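You operate a simulated robot arm through the tools that you are given. There is no shell and no other tool.

The job below is to be done with a simulated robot arm. You get a single attempt, and the scene is never put back.

Task
Sew the cream strip from the orange mat to its blue band.
Fine: start at the ring, end with the foot up and the strip back on the mat; leave the other strips unsewn.

Only the result counts: the job must be done as asked and must still hold three seconds after the hand-in. Knocking over, shifting, dropping, spilling or breaking anything else fails it.

Robot
A 7-joint arm with a two-finger parallel gripper, fixed in place. Base frame: the origin is at the foot of the arm, x ahead of it, y to its left, z up; the work surface is at about z = 760. Units: mm, degrees, N and s.
With the tool pointing down near the work surface it reaches from about 200 to 680 mm from the base axis. Its first joint turns from -66.0 to 66.0 degrees. Payload 2.4 kg.
The TCP is the grasp point between the finger pads, 30 mm short of the fingertips. In the tool frame z runs along the fingers and y along their closing line. The gripper opens to 94 mm. The fingers are 28 mm wide and 10 mm thick; the gripper's body (50 by 96 mm) begins 55 mm behind the TCP.
Orientation is that of the tool frame in the base frame, as a unit quaternion [w, x, y, z]. With the fingers straight down and closing along the base's y, the tool's x points along the base's -x, its y along +y and its z along -z.

Tools
- The arm moves only by the tool arm_command. Its argument "series" is a list of rows, each a list of 7 numbers: the shift along the base's x, y, z in m, then the turn, a rotation vector about the base's x, y, z in degrees, then the closure, from 0 (fully open) to 1 (shut). In form: [[tx, ty, tz, ax, ay, az, grip], ...]. A call has 1 to 20 rows; each row is the pose to reach, as a shift and turn from the pose commanded when the call began. Each row takes 0.2 s and may step no farther than 50 mm and 8.6 degrees from the row before; otherwise, or with a gripper value out of range, the whole call is refused. Where a pose cannot be reached the arm comes as near as it can. A force on the tool above 40 N (or 10 N above the force at the start of the call, whichever is more), or a blocked arm, ends the call early, and 0.2 s more pass. Each finger travels about 153 mm/s and halts on what it meets, pressing with about 41 N; the grip force reading is that of the motor and also rises with nothing between the fingers. The clock runs only during rows and for 0.2 s after the last one: add rows that repeat a pose to give the fingers time. It gives the time, the measured TCP pose, the force on the tool (base axes), the opening and the grip force at its end, in the units of the frame above (readings bear some noise), with the torque about the TCP (base axes, N m) and any sound that the robot's microphone picked up, and new pictures: "views" is both (left out), scene, wrist or none.
- Cameras (640 x 400 px; columns grow to the right, rows downward): "scene" is fixed at [26.8, 473.5, 1453.2]; the picture's right is [-0.81, -0.59, 0.00], its down [-0.31, 0.42, -0.85] and it looks along [0.50, -0.69, -0.52] (base axes); focal length 323 px, centre (320, 200). "wrist" rides on the gripper at [76, 14, -102] in the tool frame; the picture's right is [-0.18, 0.98, 0.00], its down [-0.75, -0.14, -0.64] and it looks along [-0.63, -0.12, 0.77] (tool axes); focal length 243 px, centre (320, 200). There is no depth. A picture from a camera that has moved, and an enlarged one, comes with that camera's place and axes in the base frame and with its lens. The place of the scene camera against the robot may be out by one fixed shift of up to 18 mm in any direction.
- zoom(camera, box): a new picture of the part [left, top, right, bottom] of that camera's present view, enlarged. The clock stands still meanwhile.
- close_job(): hands the job in; it is judged then, once.

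Nothing tells you positions but the pictures and the camera data. Unless the task says otherwise, let go and move clear before handing in.

The tools are called after "Request:" as a command line: name --pt "numbers of a row" for each row, then --argument value for the rest, lists and objects as JSON in quotes. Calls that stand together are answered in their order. arm_command: Moves the arm, as the interface text tells. Its arguments: {"type":"object","properties":{"series":{"type":"array","items":{"type":"array","items":{"type":"number"}}},"views":{"type":"string","enum":["both","scene","wrist","none"]}},"required":["series"]} The other tools are called the same way: zoom (camera, box) takes an enlarged picture of a part of a camera's view; close_job () hands the job in.

At the start:

```text
clock: 0.0
ee_pos: [291.1, -274.0, 1280.9]
ee_rot: [0.0, 0.0, 1.0, 0.0]
ft_force: [0.9, -0.4, 0.3]
ft_torque: [0.02, 0.01, 0.01]
grip_width: 93.9
grasp_force: 0.1
```

scene: 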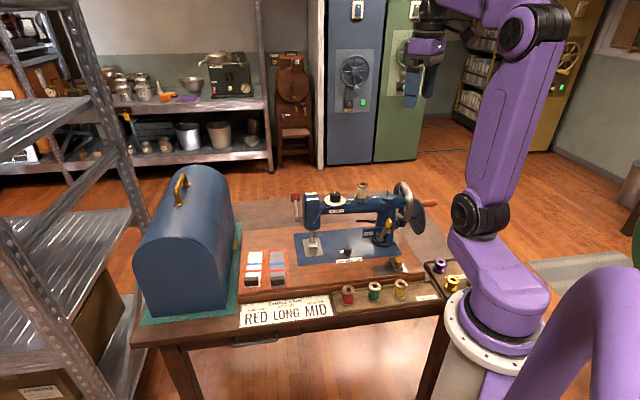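
wrist: 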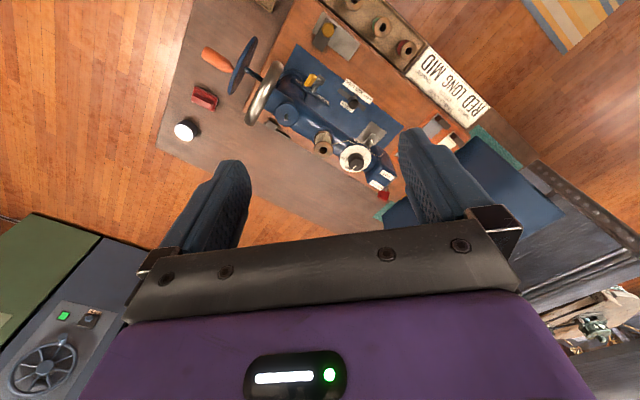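

I see a sewing machine on a table with strips on mats, thread spools, and a sign "RED LONG MID". I'll zoom in on the details before moving.

Request:
zoom --camera "scene" --box '[230, 170, 450, 330]'

Request:
zoom --camera "scene" --box '[230, 230, 340, 335]'

Request:
zoom --camera "scene" --box '[280, 175, 360, 265]'

Request:
zoom --camera "scene" --box '[330, 175, 470, 310]'

Request:
zoom --camera "wrist" --box '[160, 0, 500, 220]'

```text
2.50 times, centred on (340, 250) of scene
camera zoom: at [26.8, 473.5, 1453.2], right [-0.81, -0.59, 0.0], down [-0.31, 0.42, -0.85], along [0.5, -0.69, -0.52], focal length 807 px, centre (270, 75)
```

zoom: 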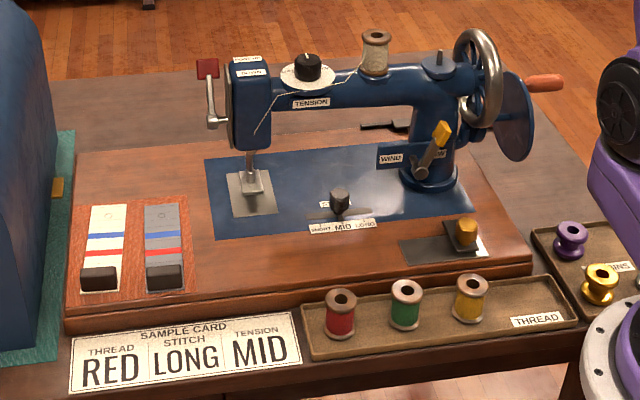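

```text
3.81 times, centred on (285, 282) of scene
camera zoom: at [26.8, 473.5, 1453.2], right [-0.81, -0.59, 0.0], down [-0.31, 0.42, -0.85], along [0.5, -0.69, -0.52], focal length 1229 px, centre (453, -114)
```

zoom: 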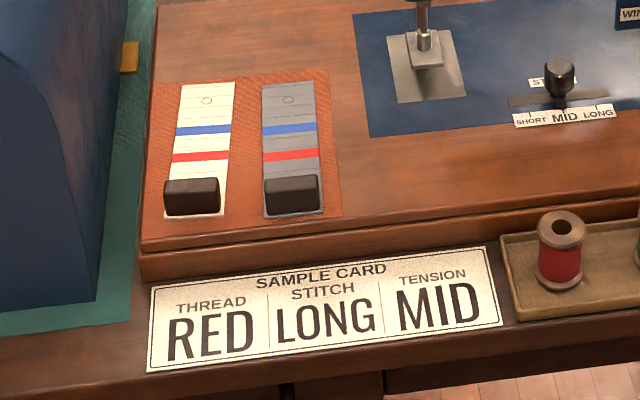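

```text
4.44 times, centred on (320, 220) of scene
camera zoom: at [26.8, 473.5, 1453.2], right [-0.81, -0.59, 0.0], down [-0.31, 0.42, -0.85], along [0.5, -0.69, -0.52], focal length 1434 px, centre (320, 111)
```

zoom: 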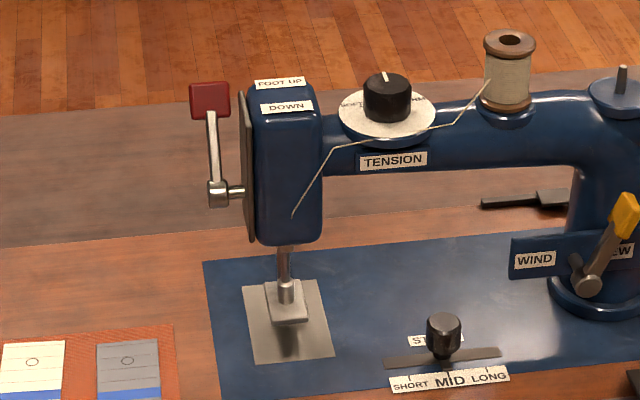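

```text
2.96 times, centred on (400, 242) of scene
camera zoom: at [26.8, 473.5, 1453.2], right [-0.81, -0.59, 0.0], down [-0.31, 0.42, -0.85], along [0.5, -0.69, -0.52], focal length 956 px, centre (83, 74)
```

zoom: 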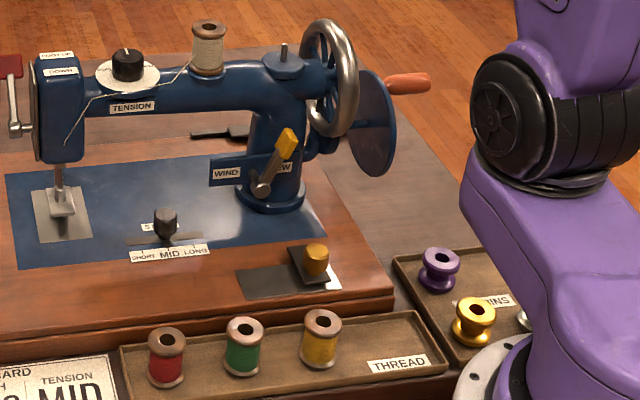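

```text
1.82 times, centred on (330, 110) of wrist
camera zoom: at [213.4, -258.8, 1383.0], right [0.18, 0.98, 0.0], down [0.75, -0.14, 0.64], along [0.63, -0.12, -0.77], focal length 441 px, centre (302, 364)
```

zoom: 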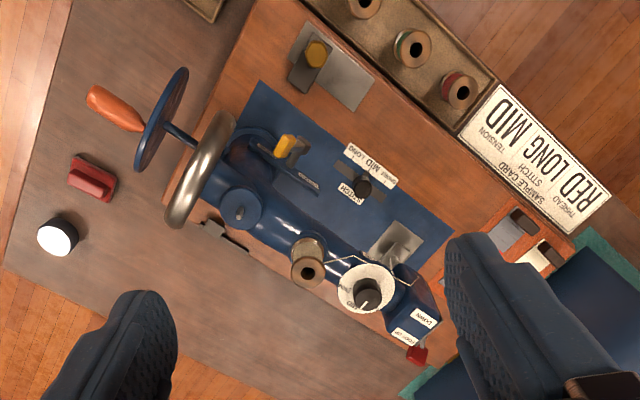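

The card by the machine reads thread RED, stitch LONG, tension MID. I take the foot to be near (504, -147) and the cream strip near (620, -15). I'll turn the wrist 45° to line up with the machine and get closer views before touching anything.

Request:
arm_command --pt "0.011 0.029 -0.016 0 0 -5.6 0" --pt "0.022 0.058 -0.033 0 0 -11.25 0" --pt "0.033 0.088 -0.049 0 0 -16.9 0" --pt "0.044 0.117 -0.066 0 0 -22.5 0" --pt "0.056 0.146 -0.082 0 0 -28.1 0" --pt "0.067 0.175 -0.098 0 0 -33.75 0" --pt "0.078 0.205 -0.115 0 0 -39.4 0" --pt "0.089 0.234 -0.131 0 0 -45 0" --views "both"

```text
clock: 1.8
ee_pos: [380.4, -39.1, 1151.3]
ee_rot: [0.0, 0.384, 0.924, 0.0]
ft_force: [0.8, -0.5, 0.1]
ft_torque: [-0.02, -0.01, -0.03]
grip_width: 93.9
grasp_force: 0.0
camera wrist: at [335.9, 25.9, 1253.1], right [0.83, 0.56, 0.0], down [0.43, -0.63, 0.64], along [0.36, -0.53, -0.77], focal length 243 px, centre (320, 200)
```

scene: 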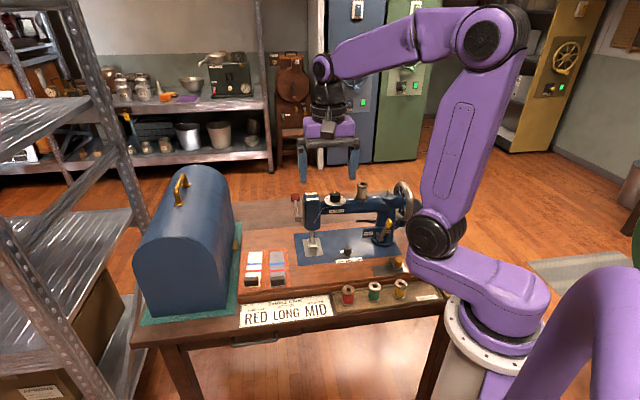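
wrist: 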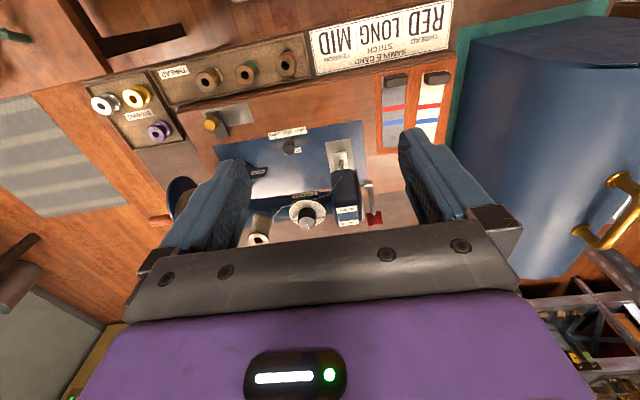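

The wrist is now lined up with the machine. I'll zoom in on the mat, the dial, the lever and the bobbin plate.

Request:
zoom --camera "wrist" --box '[180, 80, 420, 250]'

Request:
zoom --camera "wrist" --box '[350, 60, 470, 160]'

Request:
zoom --camera "wrist" --box '[80, 50, 320, 160]'

Request:
zoom --camera "wrist" --box '[270, 160, 390, 250]'

```text
2.35 times, centred on (300, 165) of wrist
camera zoom: at [335.9, 25.9, 1253.1], right [0.83, 0.56, 0.0], down [0.43, -0.63, 0.64], along [0.36, -0.53, -0.77], focal length 571 px, centre (367, 282)
```

zoom: 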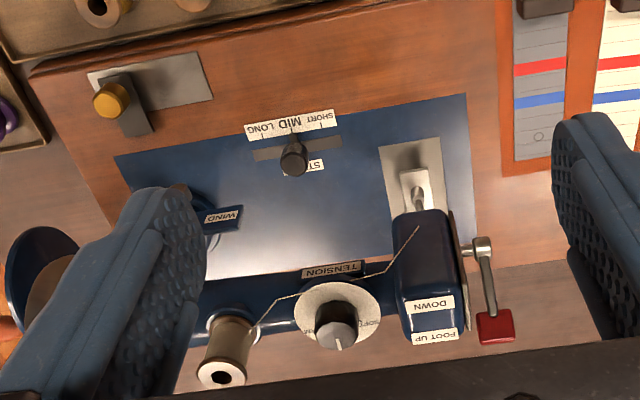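

```text
4.00 times, centred on (410, 110) of wrist
camera zoom: at [335.9, 25.9, 1253.1], right [0.83, 0.56, 0.0], down [0.43, -0.63, 0.64], along [0.36, -0.53, -0.77], focal length 970 px, centre (-40, 560)
```

zoom: 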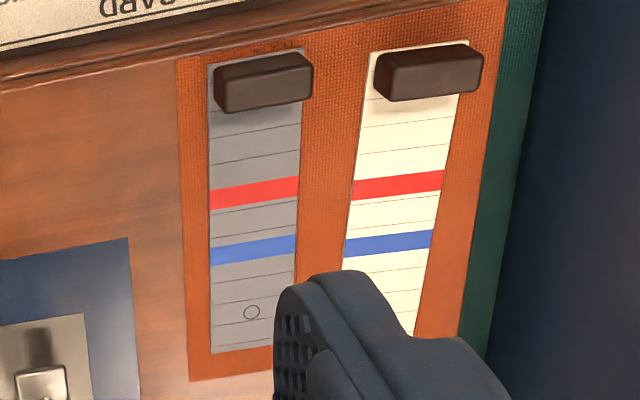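

```text
2.67 times, centred on (200, 105) of wrist
camera zoom: at [335.9, 25.9, 1253.1], right [0.83, 0.56, 0.0], down [0.43, -0.63, 0.64], along [0.36, -0.53, -0.77], focal length 647 px, centre (640, 453)
```

zoom: 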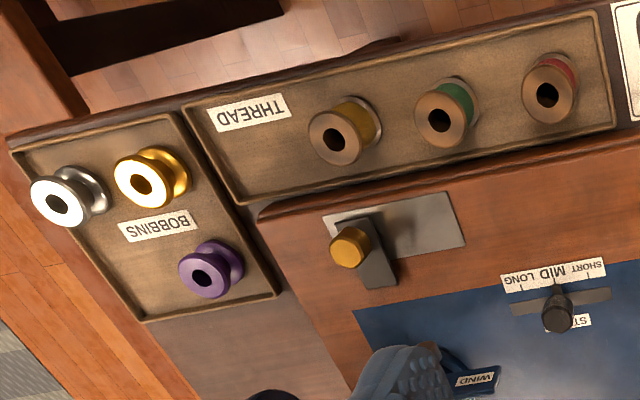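

```text
4.44 times, centred on (330, 205) of wrist
camera zoom: at [335.9, 25.9, 1253.1], right [0.83, 0.56, 0.0], down [0.43, -0.63, 0.64], along [0.36, -0.53, -0.77], focal length 1078 px, centre (276, 178)
```

zoom: 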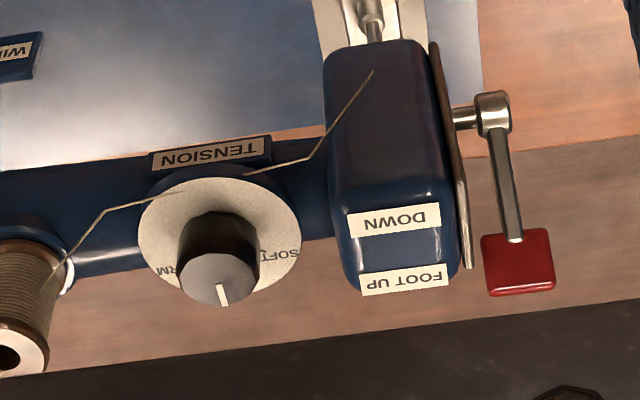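

The slider sits at MID. I can't read the tension dial yet, so I'll move the camera above it and then look at the bobbin plate.

Request:
arm_command --pt "0.02 -0.036 -0.01 0 0 0 0" --pt "0.04 -0.072 -0.02 0 0 0 0" --pt "0.06 -0.108 -0.035 0 0 0 0" --pt "0.08 -0.145 -0.05 0 0 0 0" --pt "0.1 -0.181 -0.061 0 0 0 0" --views "both"

Request:
zoom --camera "wrist" --box '[240, 0, 440, 125]'

Request:
zoom --camera "wrist" --box '[50, 0, 250, 125]'

```text
clock: 3.0
ee_pos: [479.5, -221.1, 1088.9]
ee_rot: [0.0, 0.382, 0.924, 0.0]
ft_force: [0.4, -0.4, 0.2]
ft_torque: [0.01, -0.02, -0.02]
grip_width: 94.2
grasp_force: 0.0
camera wrist: at [434.5, -156.7, 1191.1], right [0.83, 0.56, 0.0], down [0.43, -0.63, 0.64], along [0.36, -0.53, -0.77], focal length 243 px, centre (320, 200)
```

scene: 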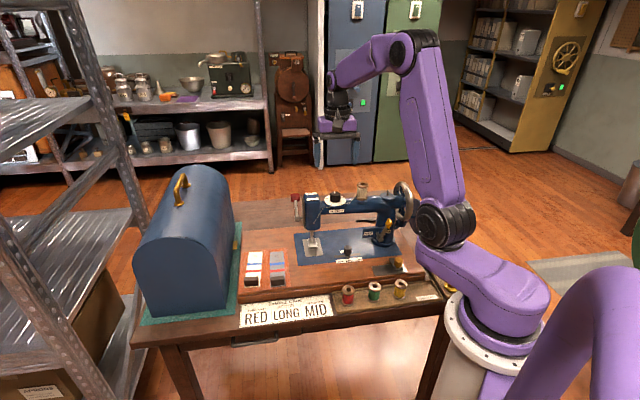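
wrist: 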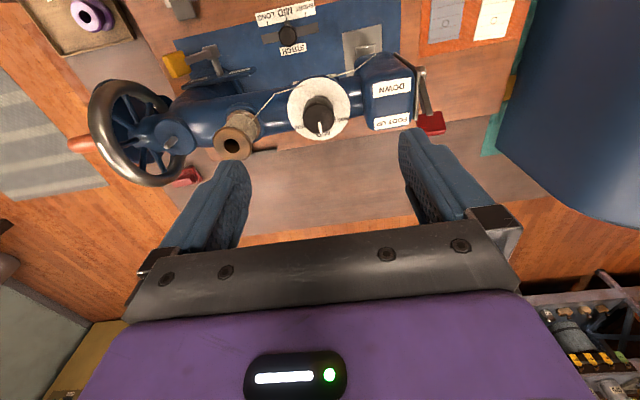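

```text
3.20 times, centred on (340, 62) of wrist
camera zoom: at [434.5, -156.7, 1191.1], right [0.83, 0.56, 0.0], down [0.43, -0.63, 0.64], along [0.36, -0.53, -0.77], focal length 776 px, centre (256, 640)
```

zoom: 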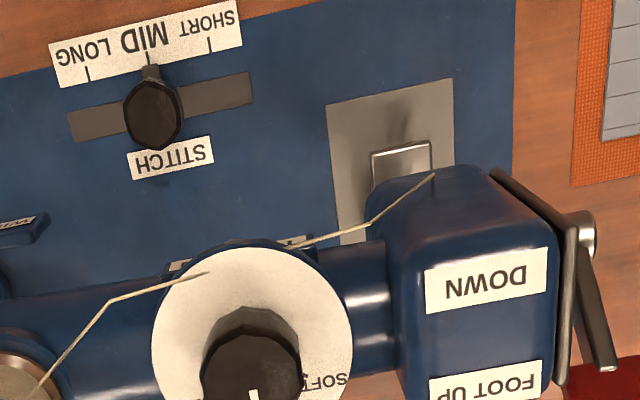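

```text
3.20 times, centred on (150, 62) of wrist
camera zoom: at [434.5, -156.7, 1191.1], right [0.83, 0.56, 0.0], down [0.43, -0.63, 0.64], along [0.36, -0.53, -0.77], focal length 776 px, centre (864, 640)
```

zoom: 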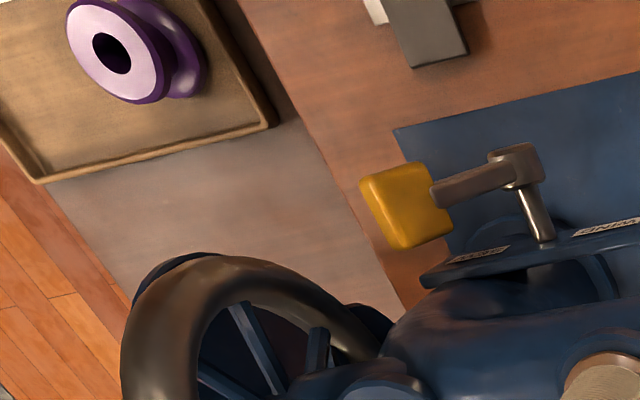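

Request:
zoom --camera "wrist" --box '[270, 60, 370, 150]'

Request:
zoom --camera "scene" --box '[310, 180, 370, 225]'

Request:
zoom --camera "scene" --box '[370, 240, 470, 310]'

```text
4.44 times, centred on (320, 105) of wrist
camera zoom: at [434.5, -156.7, 1191.1], right [0.83, 0.56, 0.0], down [0.43, -0.63, 0.64], along [0.36, -0.53, -0.77], focal length 1078 px, centre (320, 622)
```

zoom: 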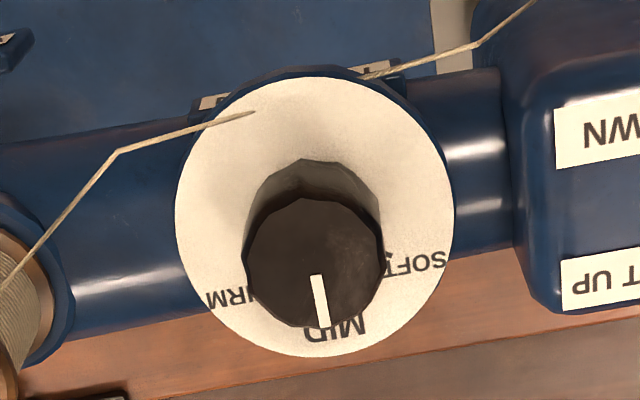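

```text
8.89 times, centred on (340, 202) of scene
camera zoom: at [26.7, 473.5, 1453.2], right [-0.81, -0.59, 0.0], down [-0.31, 0.42, -0.85], along [0.5, -0.69, -0.52], focal length 2868 px, centre (142, 178)
```

zoom: 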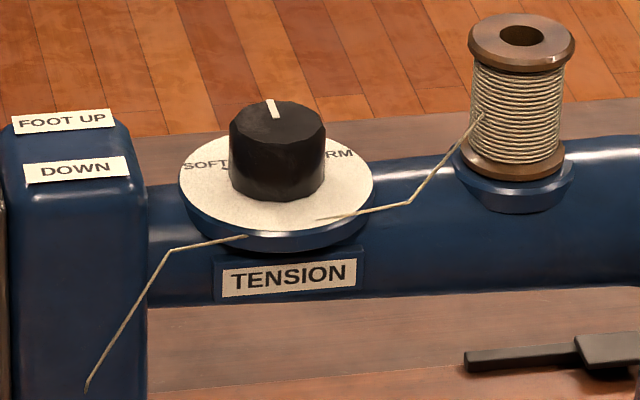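

```text
5.71 times, centred on (420, 275) of scene
camera zoom: at [26.7, 473.5, 1453.2], right [-0.81, -0.59, 0.0], down [-0.31, 0.42, -0.85], along [0.5, -0.69, -0.52], focal length 1844 px, centre (-251, -229)
```

zoom: 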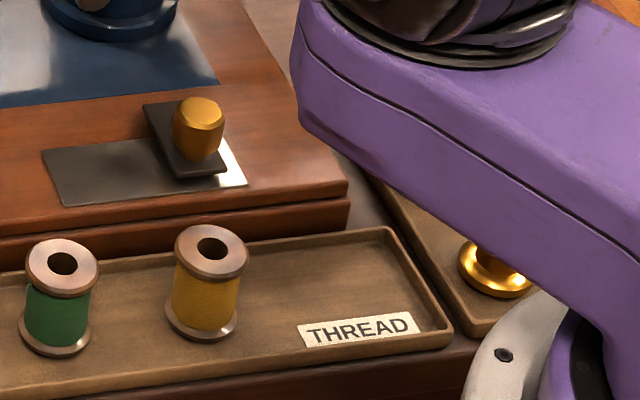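

Tension is already at MID and the lever is at SEW, so the machine looks threaded and ready. Next I'll look closely at the bobbin plate with the gold knob in front.

Request:
arm_command --pt "-0.04 0.02 0 0 0 0 0" --pt "-0.08 0.04 0 0 0 0 0" --pt "-0.12 0.06 0 0 0 0 0" --pt "-0.16 0.07 -0.02 0 0 0 0" --pt "-0.2 0.07 -0.045 0 0 0 0" --pt "-0.24 0.071 -0.07 0 0 0 0" --pt "-0.265 0.071 -0.1 0 0 0 0" --views "wrist"

Request:
zoom --camera "wrist" --box '[180, 60, 420, 220]'

```text
clock: 4.6
ee_pos: [235.3, -138.8, 988.8]
ee_rot: [0.0, 0.328, 0.945, 0.0]
ft_force: [-4.6, -3.3, 0.3]
ft_torque: [0.24, -0.37, -0.05]
grip_width: 93.9
grasp_force: 0.1
camera wrist: at [183.7, -78.9, 1090.8], right [0.75, 0.66, 0.0], down [0.51, -0.58, 0.64], along [0.42, -0.48, -0.77], focal length 243 px, centre (320, 200)
```

wrist: 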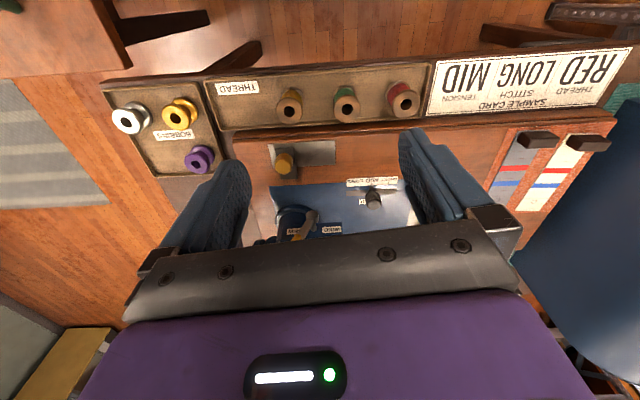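

```text
2.50 times, centred on (300, 140) of wrist
camera zoom: at [183.7, -78.9, 1090.8], right [0.75, 0.66, 0.0], down [0.51, -0.58, 0.64], along [0.42, -0.48, -0.77], focal length 606 px, centre (370, 350)
```

zoom: 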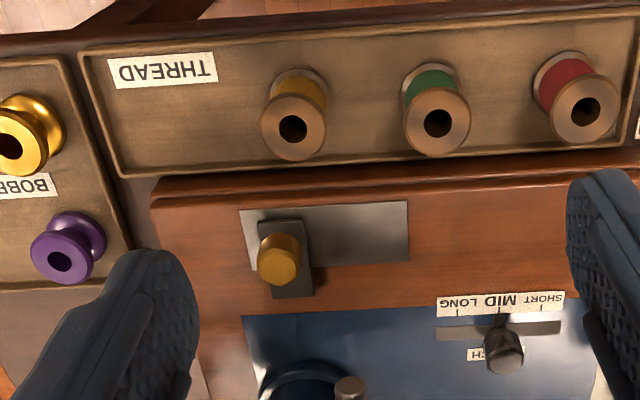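

The plate looks like a closed bobbin slide, so I'll leave it alone. Next I'll look at the strips and the handle blocks from nearer.

Request:
arm_command --pt "0.032 0.025 0.02 0 0 0 0" --pt "0.064 0.05 0.04 0 0 0 0" --pt "0.096 0.075 0.051 0 0 0 0" --pt "0.128 0.1 0.051 0 0 0 0" --pt "0.16 0.125 0.051 0 0 0 0" --pt "0.192 0.15 0.051 0 0 0 0" --pt "0.224 0.175 0.051 0 0 0 0" --pt "0.255 0.2 0.051 0 0 0 0" --views "wrist"

Request:
zoom --camera "wrist" --box '[300, 60, 460, 180]'

Request:
zoom --camera "wrist" --box '[200, 120, 400, 245]'

```text
clock: 6.4
ee_pos: [469.7, 49.5, 1038.8]
ee_rot: [0.001, 0.383, 0.924, 0.0]
ft_force: [0.9, -0.2, 0.1]
ft_torque: [-0.01, 0.0, 0.0]
grip_width: 94.0
grasp_force: 0.1
camera wrist: at [425.3, 115.1, 1141.7], right [0.83, 0.56, 0.0], down [0.43, -0.63, 0.64], along [0.36, -0.53, -0.77], focal length 243 px, centre (320, 200)
```

wrist: 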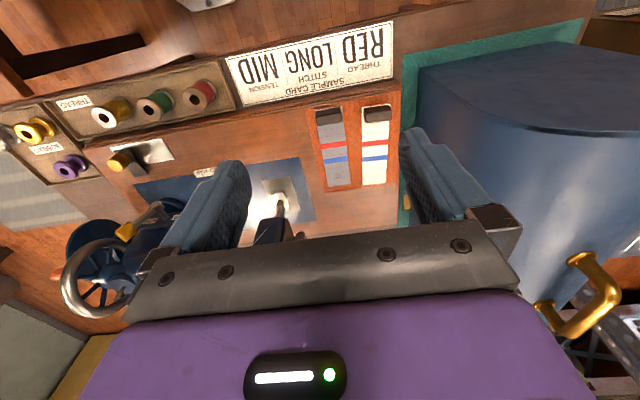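

```text
3.33 times, centred on (380, 120) of wrist
camera zoom: at [425.3, 115.1, 1141.7], right [0.83, 0.56, 0.0], down [0.43, -0.63, 0.64], along [0.36, -0.53, -0.77], focal length 809 px, centre (120, 467)
```

zoom: 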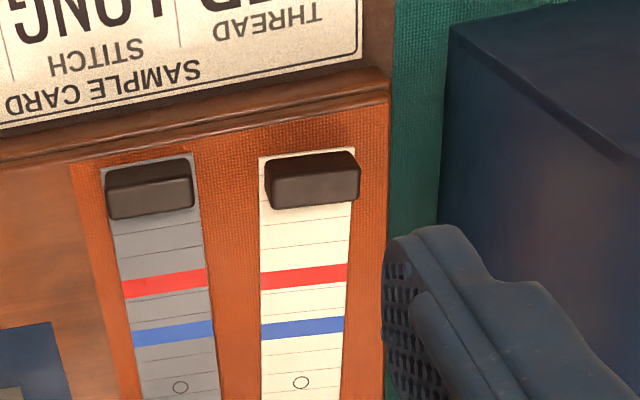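

```text
3.20 times, centred on (300, 182) of wrist
camera zoom: at [425.3, 115.1, 1141.7], right [0.83, 0.56, 0.0], down [0.43, -0.63, 0.64], along [0.36, -0.53, -0.77], focal length 776 px, centre (384, 256)
```

zoom: 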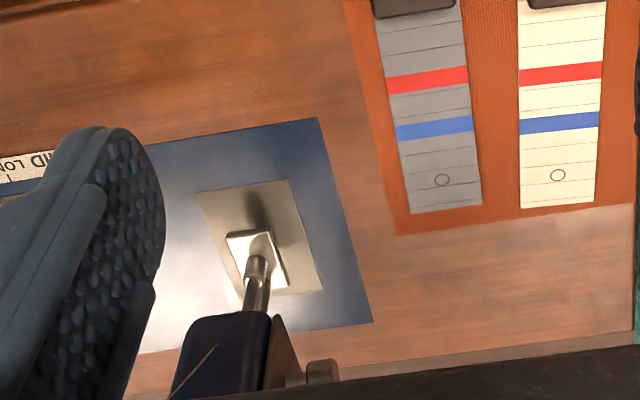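

Measuring from two views puts the machine bed at about z = 763. That puts the cream strip's ring near (654, -38), its block near (566, 58), the needle plate near (536, -183), and the machine axes at 45°. I'll zoom on the foot and needle area.

Request:
zoom --camera "wrist" --box '[245, 165, 325, 220]'

Request:
zoom --camera "scene" --box '[285, 215, 345, 265]'

Request:
zoom --camera "scene" --box '[240, 245, 295, 295]'

Request:
zoom --camera "scene" --box '[365, 170, 445, 240]'

```text
7.27 times, centred on (285, 192) of wrist
camera zoom: at [425.3, 115.1, 1141.7], right [0.83, 0.56, 0.0], down [0.43, -0.63, 0.64], along [0.36, -0.53, -0.77], focal length 1764 px, centre (574, 254)
```

zoom: 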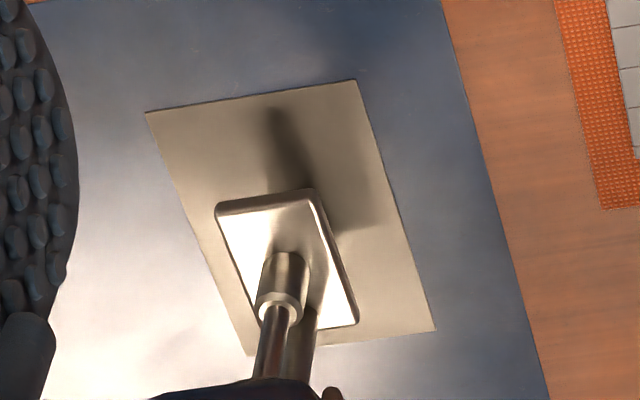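

```text
8.00 times, centred on (315, 240) of scene
camera zoom: at [26.8, 473.5, 1453.1], right [-0.81, -0.59, 0.0], down [-0.31, 0.42, -0.85], along [0.5, -0.69, -0.52], focal length 2581 px, centre (360, -120)
```

zoom: 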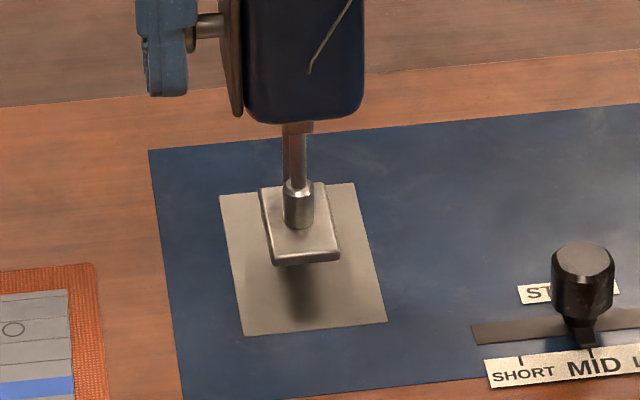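

```text
8.00 times, centred on (268, 270) of scene
camera zoom: at [26.8, 473.5, 1453.1], right [-0.81, -0.59, 0.0], down [-0.31, 0.42, -0.85], along [0.5, -0.69, -0.52], focal length 2581 px, centre (740, -360)
```

zoom: 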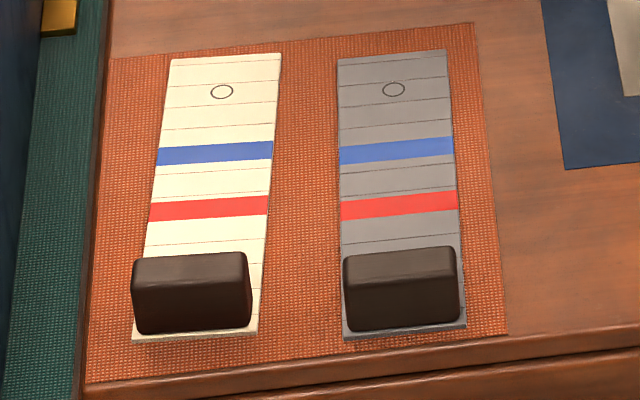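

```text
5.71 times, centred on (405, 205) of scene
camera zoom: at [26.8, 473.5, 1453.1], right [-0.81, -0.59, 0.0], down [-0.31, 0.42, -0.85], along [0.5, -0.69, -0.52], focal length 1844 px, centre (-166, 171)
```

zoom: 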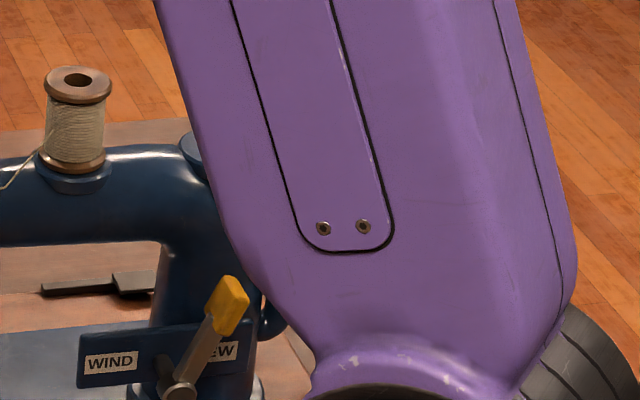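

The foot is raised (lever at FOOT UP), the lever is at SEW, and the foot is centred on the needle plate near (536, -182). Next I'll look at the crank and handwheel on the right end.

Request:
arm_command --pt "-0.024 -0.038 0.01 0 0 0 0" --pt "-0.048 -0.076 0.02 0 0 0 0" --pt "-0.072 -0.114 0.02 0 0 0 0" --pt "-0.096 -0.152 0.02 0 0 0 0" --pt "-0.12 -0.19 0.02 0 0 0 0" --pt "-0.144 -0.228 0.02 0 0 0 0" --pt "-0.168 -0.266 0.02 0 0 0 0" --pt "-0.192 -0.304 0.02 0 0 0 0" --pt "-0.216 -0.342 0.02 0 0 0 0" --pt "-0.24 -0.38 0.02 0 0 0 0" --views "both"

Request:
zoom --camera "wrist" --box '[150, 80, 450, 250]'

Request:
zoom --camera "scene" --box '[370, 170, 450, 230]'

```text
clock: 8.6
ee_pos: [227.7, -330.1, 1059.5]
ee_rot: [-0.001, 0.382, 0.924, -0.001]
ft_force: [0.1, -0.2, 0.1]
ft_torque: [-0.02, -0.01, -0.01]
grip_width: 93.9
grasp_force: 0.1
camera wrist: at [183.1, -265.5, 1162.0], right [0.82, 0.57, 0.0], down [0.43, -0.63, 0.64], along [0.36, -0.53, -0.77], focal length 243 px, centre (320, 200)
```

scene: 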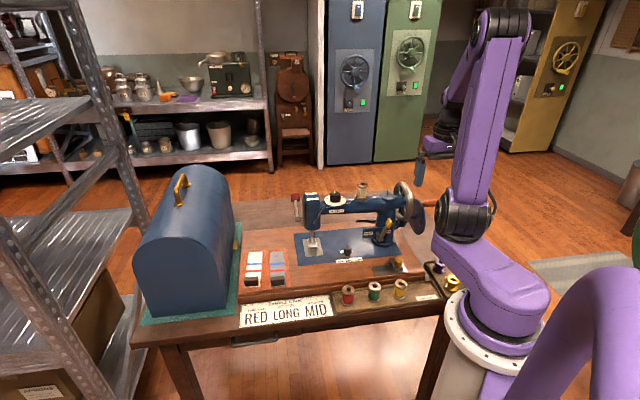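
wrist: 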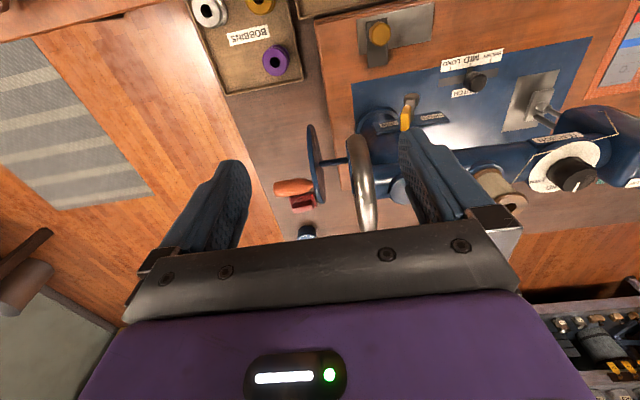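

```text
2.13 times, centred on (300, 165) of wrist
camera zoom: at [183.1, -265.5, 1162.0], right [0.82, 0.57, 0.0], down [0.43, -0.63, 0.64], along [0.36, -0.53, -0.77], focal length 518 px, centre (363, 275)
```

zoom: 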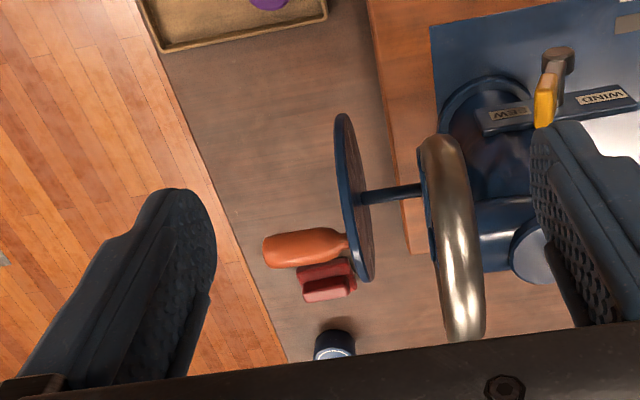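

```text
6.67 times, centred on (410, 200) of scene
camera zoom: at [26.7, 473.5, 1453.2], right [-0.81, -0.59, 0.0], down [-0.31, 0.42, -0.85], along [0.5, -0.69, -0.52], focal length 2151 px, centre (-280, 200)
```

zoom: 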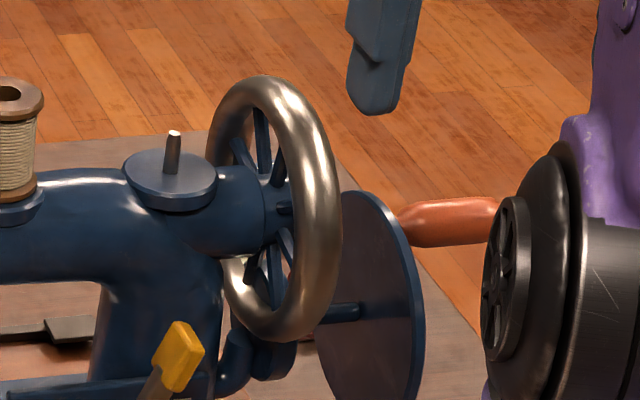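

The crank handle is at its top position near (263, -449, 900), and its axis is near z = 854. Next I'll pick up the cream strip by its dark block. I'll hover over it first with the fingers part-closed so they clear the grey strip's block.

Request:
arm_command --pt "0.031 0.035 0 0 0 -0.3 0.1" --pt "0.062 0.07 0 0 0 -0.6 0.2" --pt "0.093 0.106 0 0 0 -0.9 0.3" --pt "0.124 0.142 0 0 0 -1.2 0.3" --pt "0.155 0.178 0 0 0 -1.5 0.3" --pt "0.186 0.214 0 0 0 -1.8 0.3" --pt "0.217 0.25 0 0 0 -2.1 0.3" --pt "0.248 0.285 0 0 0 -2.4 0.3" --pt "0.279 0.32 0 0 0 -2.7 0.3" --pt "0.31 0.354 0 0 0 -3 0.3" --pt "0.336 0.388 0 0 0 -3 0.3" --pt "0.336 0.388 -0.05 0 0 -3 0.3" --pt "0.336 0.388 -0.1 0 0 -3 0.3" --pt "0.336 0.388 -0.15 0 0 -3 0.3" --views "both"

Request:
zoom --camera "wrist" --box '[220, 60, 420, 220]'

```text
clock: 11.6
ee_pos: [564.8, 56.8, 909.0]
ee_rot: [0.0, 0.407, 0.914, 0.0]
ft_force: [-0.5, 0.5, -0.8]
ft_torque: [0.02, 0.02, 0.01]
grip_width: 65.7
grasp_force: 0.0
camera wrist: at [524.0, 123.5, 1011.6], right [0.85, 0.52, 0.0], down [0.4, -0.65, 0.64], along [0.34, -0.55, -0.77], focal length 243 px, centre (320, 200)
```

scene: 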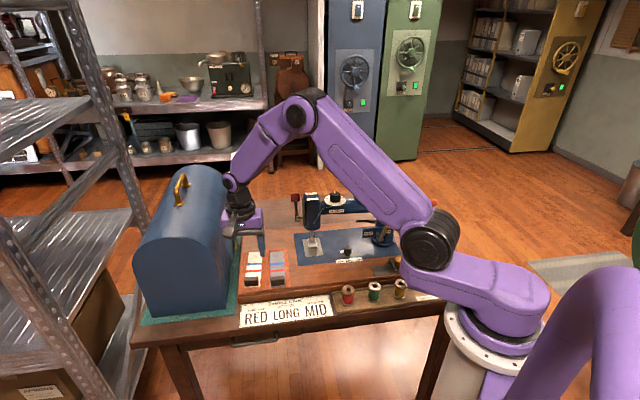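
wrist: 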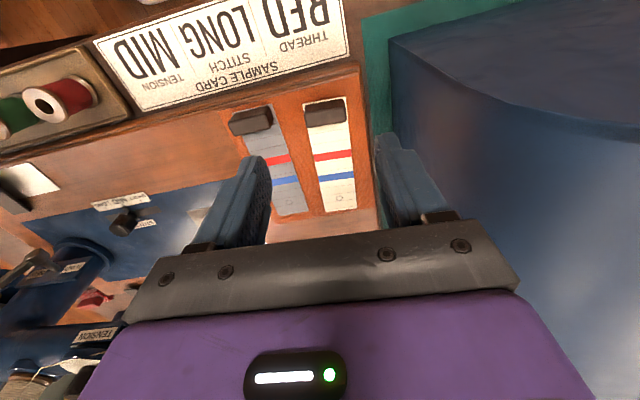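

```text
2.50 times, centred on (320, 140) of wrist
camera zoom: at [524.0, 123.5, 1011.6], right [0.85, 0.52, 0.0], down [0.4, -0.65, 0.64], along [0.34, -0.55, -0.77], focal length 606 px, centre (320, 350)
```

zoom: 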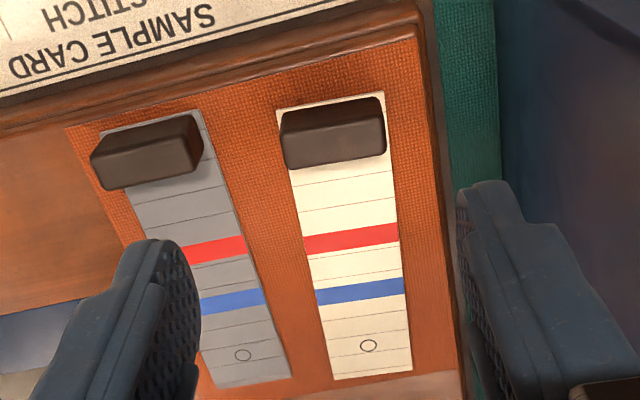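

The block centre works out to about (577, 48), with its strip about 148 mm long and its ring 20 mm from the far end. I'll shift over the block and descend carefully.

Request:
arm_command --pt "0.0122 -0.0086 0 0 0 0 0.3" --pt "0.0122 -0.0086 -0.04 0 0 0 0.3" --pt "0.0122 -0.0086 -0.075 0 0 0 0.3" --pt "0.0122 -0.0086 -0.085 0 0 0 0.3" --views "both"

Request:
zoom --camera "wrist" --box '[240, 80, 400, 220]'

Request:
zoom --camera "scene" --box '[220, 220, 320, 300]'

```text
clock: 12.6
ee_pos: [576.5, 48.6, 825.3]
ee_rot: [0.0, 0.407, 0.913, 0.0]
ft_force: [-0.1, -0.7, -1.2]
ft_torque: [0.04, -0.01, -0.03]
grip_width: 65.8
grasp_force: 0.1
camera wrist: at [536.2, 115.5, 926.8], right [0.85, 0.52, 0.0], down [0.4, -0.65, 0.64], along [0.33, -0.55, -0.77], focal length 243 px, centre (320, 200)
```

scene: 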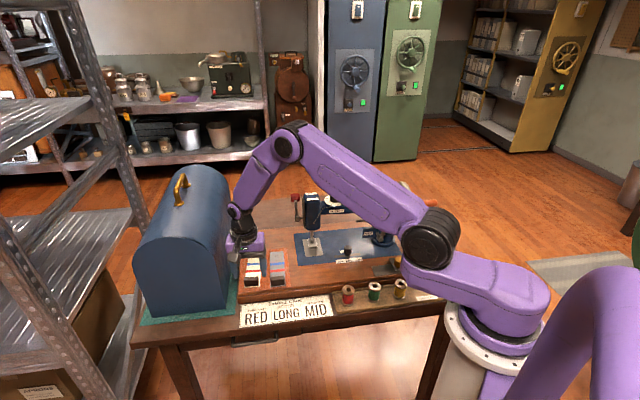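
wrist: 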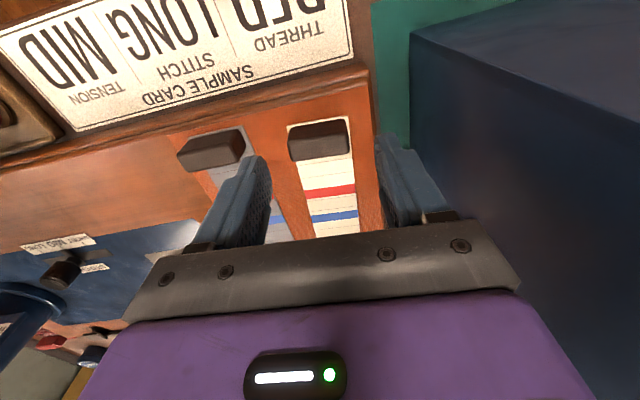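

```text
2.86 times, centred on (320, 150) of wrist
camera zoom: at [536.2, 115.5, 926.8], right [0.85, 0.52, 0.0], down [0.4, -0.65, 0.64], along [0.33, -0.55, -0.77], focal length 693 px, centre (320, 343)
```

zoom: 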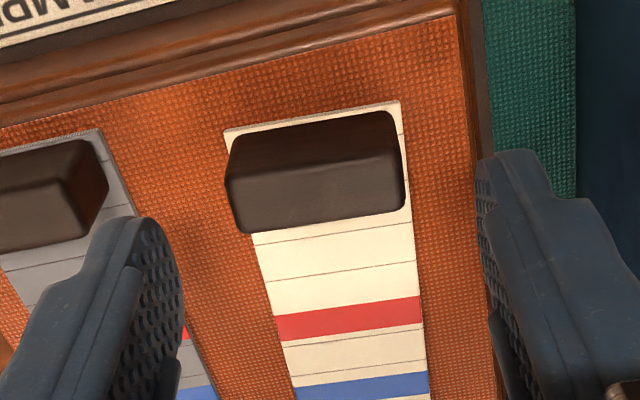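

```text
5.00 times, centred on (270, 260) of scene
camera zoom: at [26.8, 473.5, 1453.2], right [-0.81, -0.59, 0.0], down [-0.31, 0.42, -0.85], along [0.5, -0.69, -0.52], focal length 1613 px, centre (570, -100)
```

zoom: 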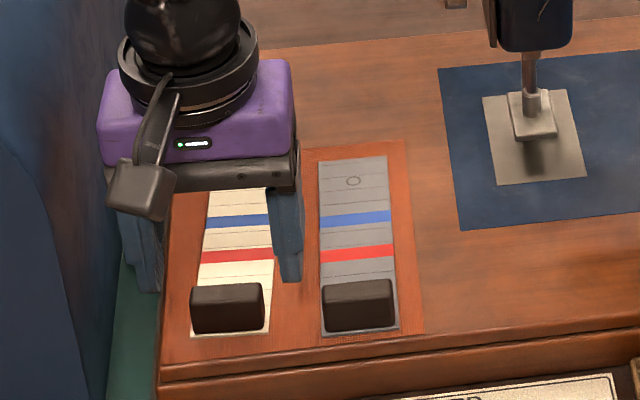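

The block is centred between the fingers. I'll lower onto it and close the gripper.

Request:
arm_command --pt "0 0 -0.012 0 0 0 0.3" --pt "0 0 -0.02 0 0 0 0.3" --pt "0 0 -0.025 0 0 0 0.3" --views "wrist"

Request:
zoom --camera "wrist" --box '[240, 80, 400, 220]'

Request:
zoom --camera "scene" --box '[230, 240, 300, 295]'

```text
clock: 13.4
ee_pos: [576.7, 49.2, 799.4]
ee_rot: [0.0, 0.407, 0.913, 0.0]
ft_force: [-0.2, 0.5, 0.4]
ft_torque: [0.0, 0.0, 0.01]
grip_width: 65.8
grasp_force: 0.1
camera wrist: at [536.3, 116.5, 902.1], right [0.85, 0.52, 0.0], down [0.4, -0.65, 0.64], along [0.33, -0.55, -0.77], focal length 243 px, centre (320, 200)
```

wrist: 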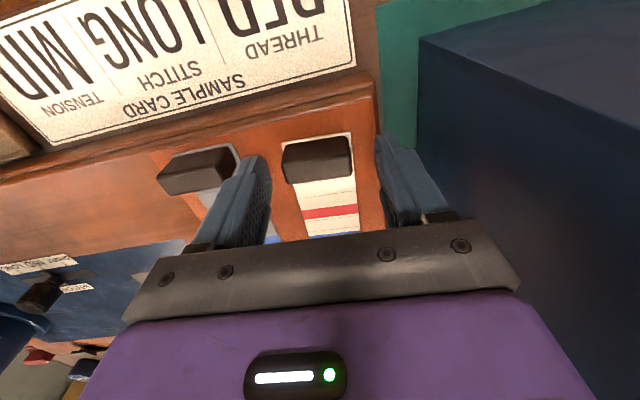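

```text
2.86 times, centred on (320, 150) of wrist
camera zoom: at [536.3, 116.5, 902.1], right [0.85, 0.52, 0.0], down [0.4, -0.65, 0.64], along [0.33, -0.55, -0.77], focal length 693 px, centre (320, 343)
```

zoom: 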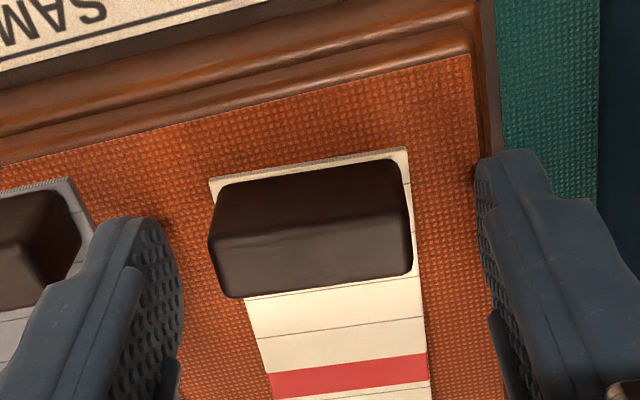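

```text
7.27 times, centred on (265, 268) of scene
camera zoom: at [26.8, 473.5, 1453.2], right [-0.81, -0.59, 0.0], down [-0.31, 0.42, -0.85], along [0.5, -0.69, -0.52], focal length 2346 px, centre (720, -291)
```

zoom: 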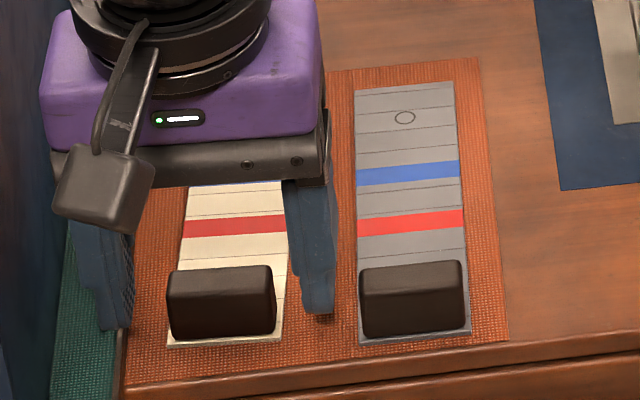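

I'll nudge a few mm toward the front to centre the pads on the block, then close.

Request:
arm_command --pt "-0.003 0.0034 0 0 0 0 0.3" --pt "-0.003 0.0034 0 0 0 0 0.45" --pt "-0.003 0.0034 0 0 0 0 0.6" --pt "-0.003 0.0034 0 0 0 0 0.7" --pt "-0.003 0.0034 0 0 0 0 0.7" --views "both"

Request:
zoom --camera "wrist" --box '[240, 80, 400, 220]'

Request:
zoom --camera "scene" --box '[230, 240, 300, 295]'

```text
clock: 14.6
ee_pos: [574.9, 52.6, 800.1]
ee_rot: [0.0, 0.406, 0.914, 0.0]
ft_force: [0.0, -0.7, 0.5]
ft_torque: [-0.06, -0.05, -0.07]
grip_width: 38.2
grasp_force: 41.1
camera wrist: at [533.3, 119.7, 901.9], right [0.85, 0.52, 0.0], down [0.4, -0.65, 0.64], along [0.33, -0.55, -0.77], focal length 243 px, centre (320, 200)
```

scene: 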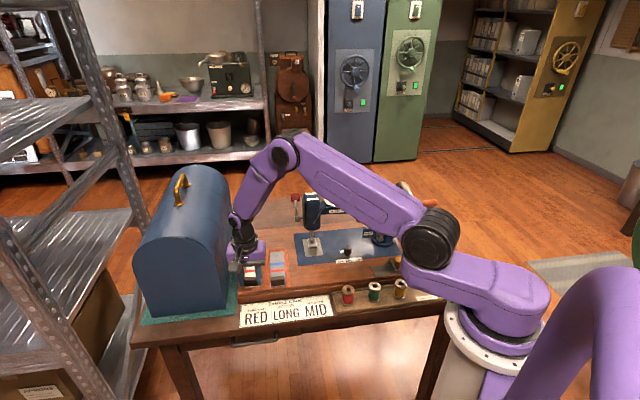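
wrist: 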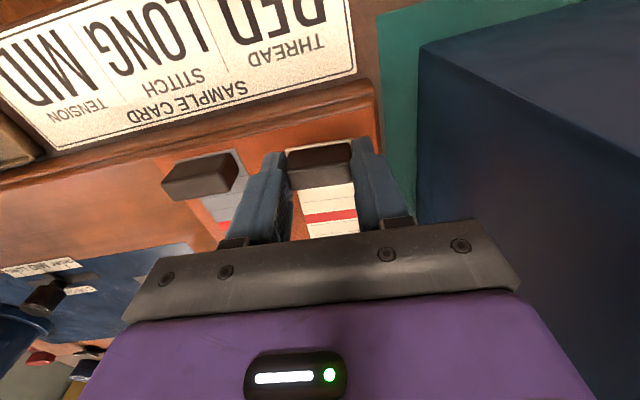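

```text
2.86 times, centred on (320, 150) of wrist
camera zoom: at [533.3, 119.7, 901.9], right [0.85, 0.52, 0.0], down [0.4, -0.65, 0.64], along [0.33, -0.55, -0.77], focal length 693 px, centre (320, 343)
```

zoom: 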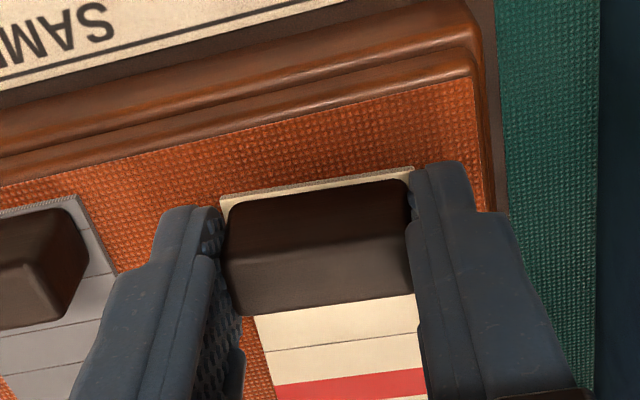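

```text
7.27 times, centred on (265, 268) of scene
camera zoom: at [26.8, 473.5, 1453.2], right [-0.81, -0.59, 0.0], down [-0.31, 0.42, -0.85], along [0.5, -0.69, -0.52], focal length 2346 px, centre (720, -291)
```

zoom: 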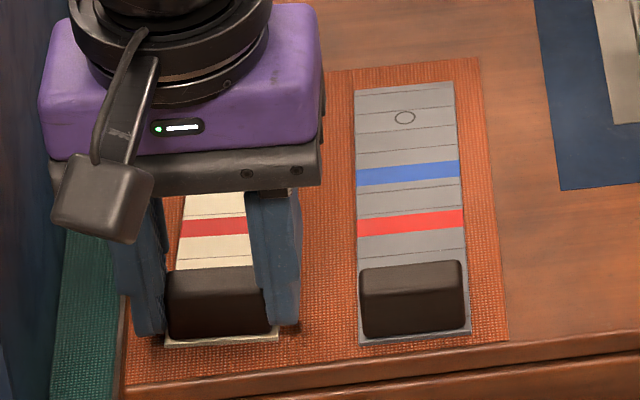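

Gripped: the block is 38 mm wide, and the ring is about 119.5 mm behind the TCP along the strip. I estimate the raised foot's underside at z ≈ 771. I'll lift, square the strip to 45° and stop in front of the foot.

Request:
arm_command --pt "0 0 0.01 0 0 0 0.7" --pt "0 0 0.03 0 0 0 0.7" --pt "0 0 0.05 0 0 0 0.7" --pt "-0.02 -0.012 0.05 0 0 0.5 0.7" --pt "-0.05 -0.031 0.05 0 0 1 0.7" --pt "-0.085 -0.053 0.05 0 0 1.5 0.7" --pt "-0.12 -0.075 0.05 0 0 2 0.7" --pt "-0.15 -0.093 0.05 0 0 2.5 0.7" --pt "-0.169 -0.105 0.05 0 0 2.9 0.7" --views "both"

Request:
zoom --camera "wrist" --box '[240, 100, 400, 240]'

Request:
zoom --camera "scene" --box '[260, 190, 380, 300]'

```text
clock: 16.6
ee_pos: [405.1, -51.2, 850.4]
ee_rot: [0.0, 0.383, 0.924, 0.0]
ft_force: [0.1, -0.5, 0.4]
ft_torque: [-0.01, 0.0, 0.03]
grip_width: 38.3
grasp_force: 41.0
camera wrist: at [361.7, 13.7, 952.2], right [0.83, 0.56, 0.0], down [0.43, -0.63, 0.64], along [0.36, -0.53, -0.77], focal length 243 px, centre (320, 200)
```

scene: 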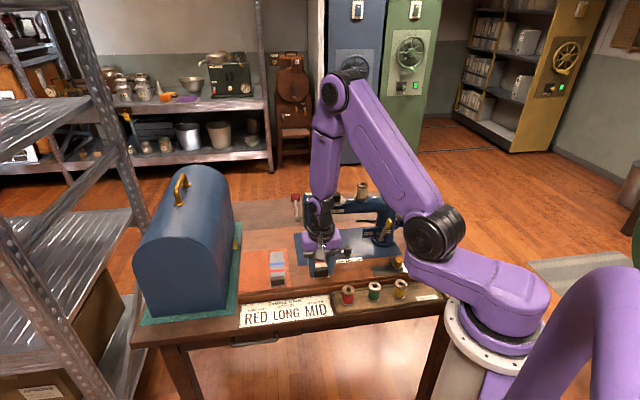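
wrist: 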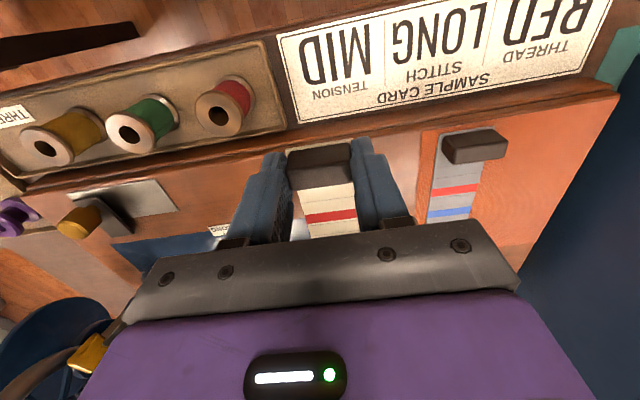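

```text
2.86 times, centred on (320, 170) of wrist
camera zoom: at [361.7, 13.7, 952.2], right [0.83, 0.56, 0.0], down [0.43, -0.63, 0.64], along [0.36, -0.53, -0.77], focal length 693 px, centre (320, 286)
```

zoom: 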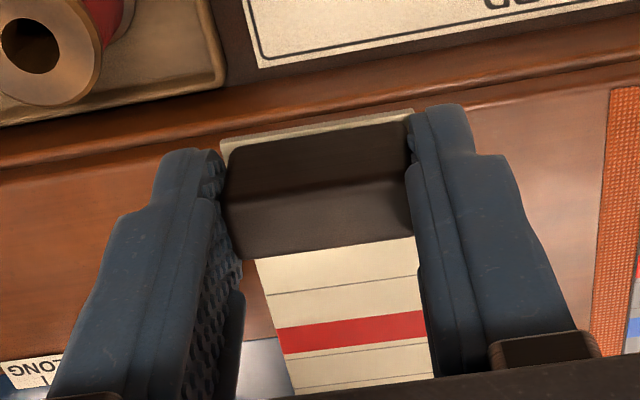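

```text
3.64 times, centred on (320, 245) of scene
camera zoom: at [26.8, 473.5, 1453.2], right [-0.81, -0.59, 0.0], down [-0.31, 0.42, -0.85], along [0.5, -0.69, -0.52], focal length 1173 px, centre (320, 36)
```

zoom: 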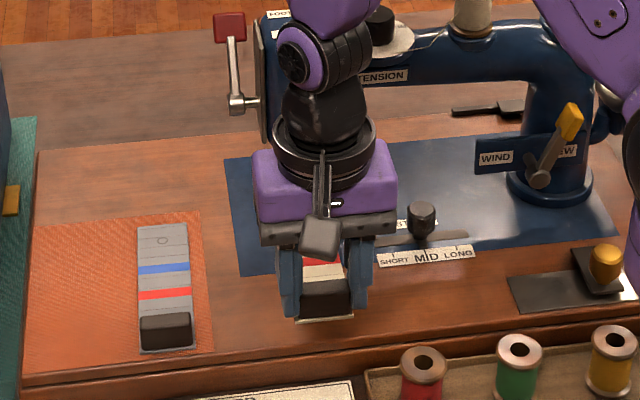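

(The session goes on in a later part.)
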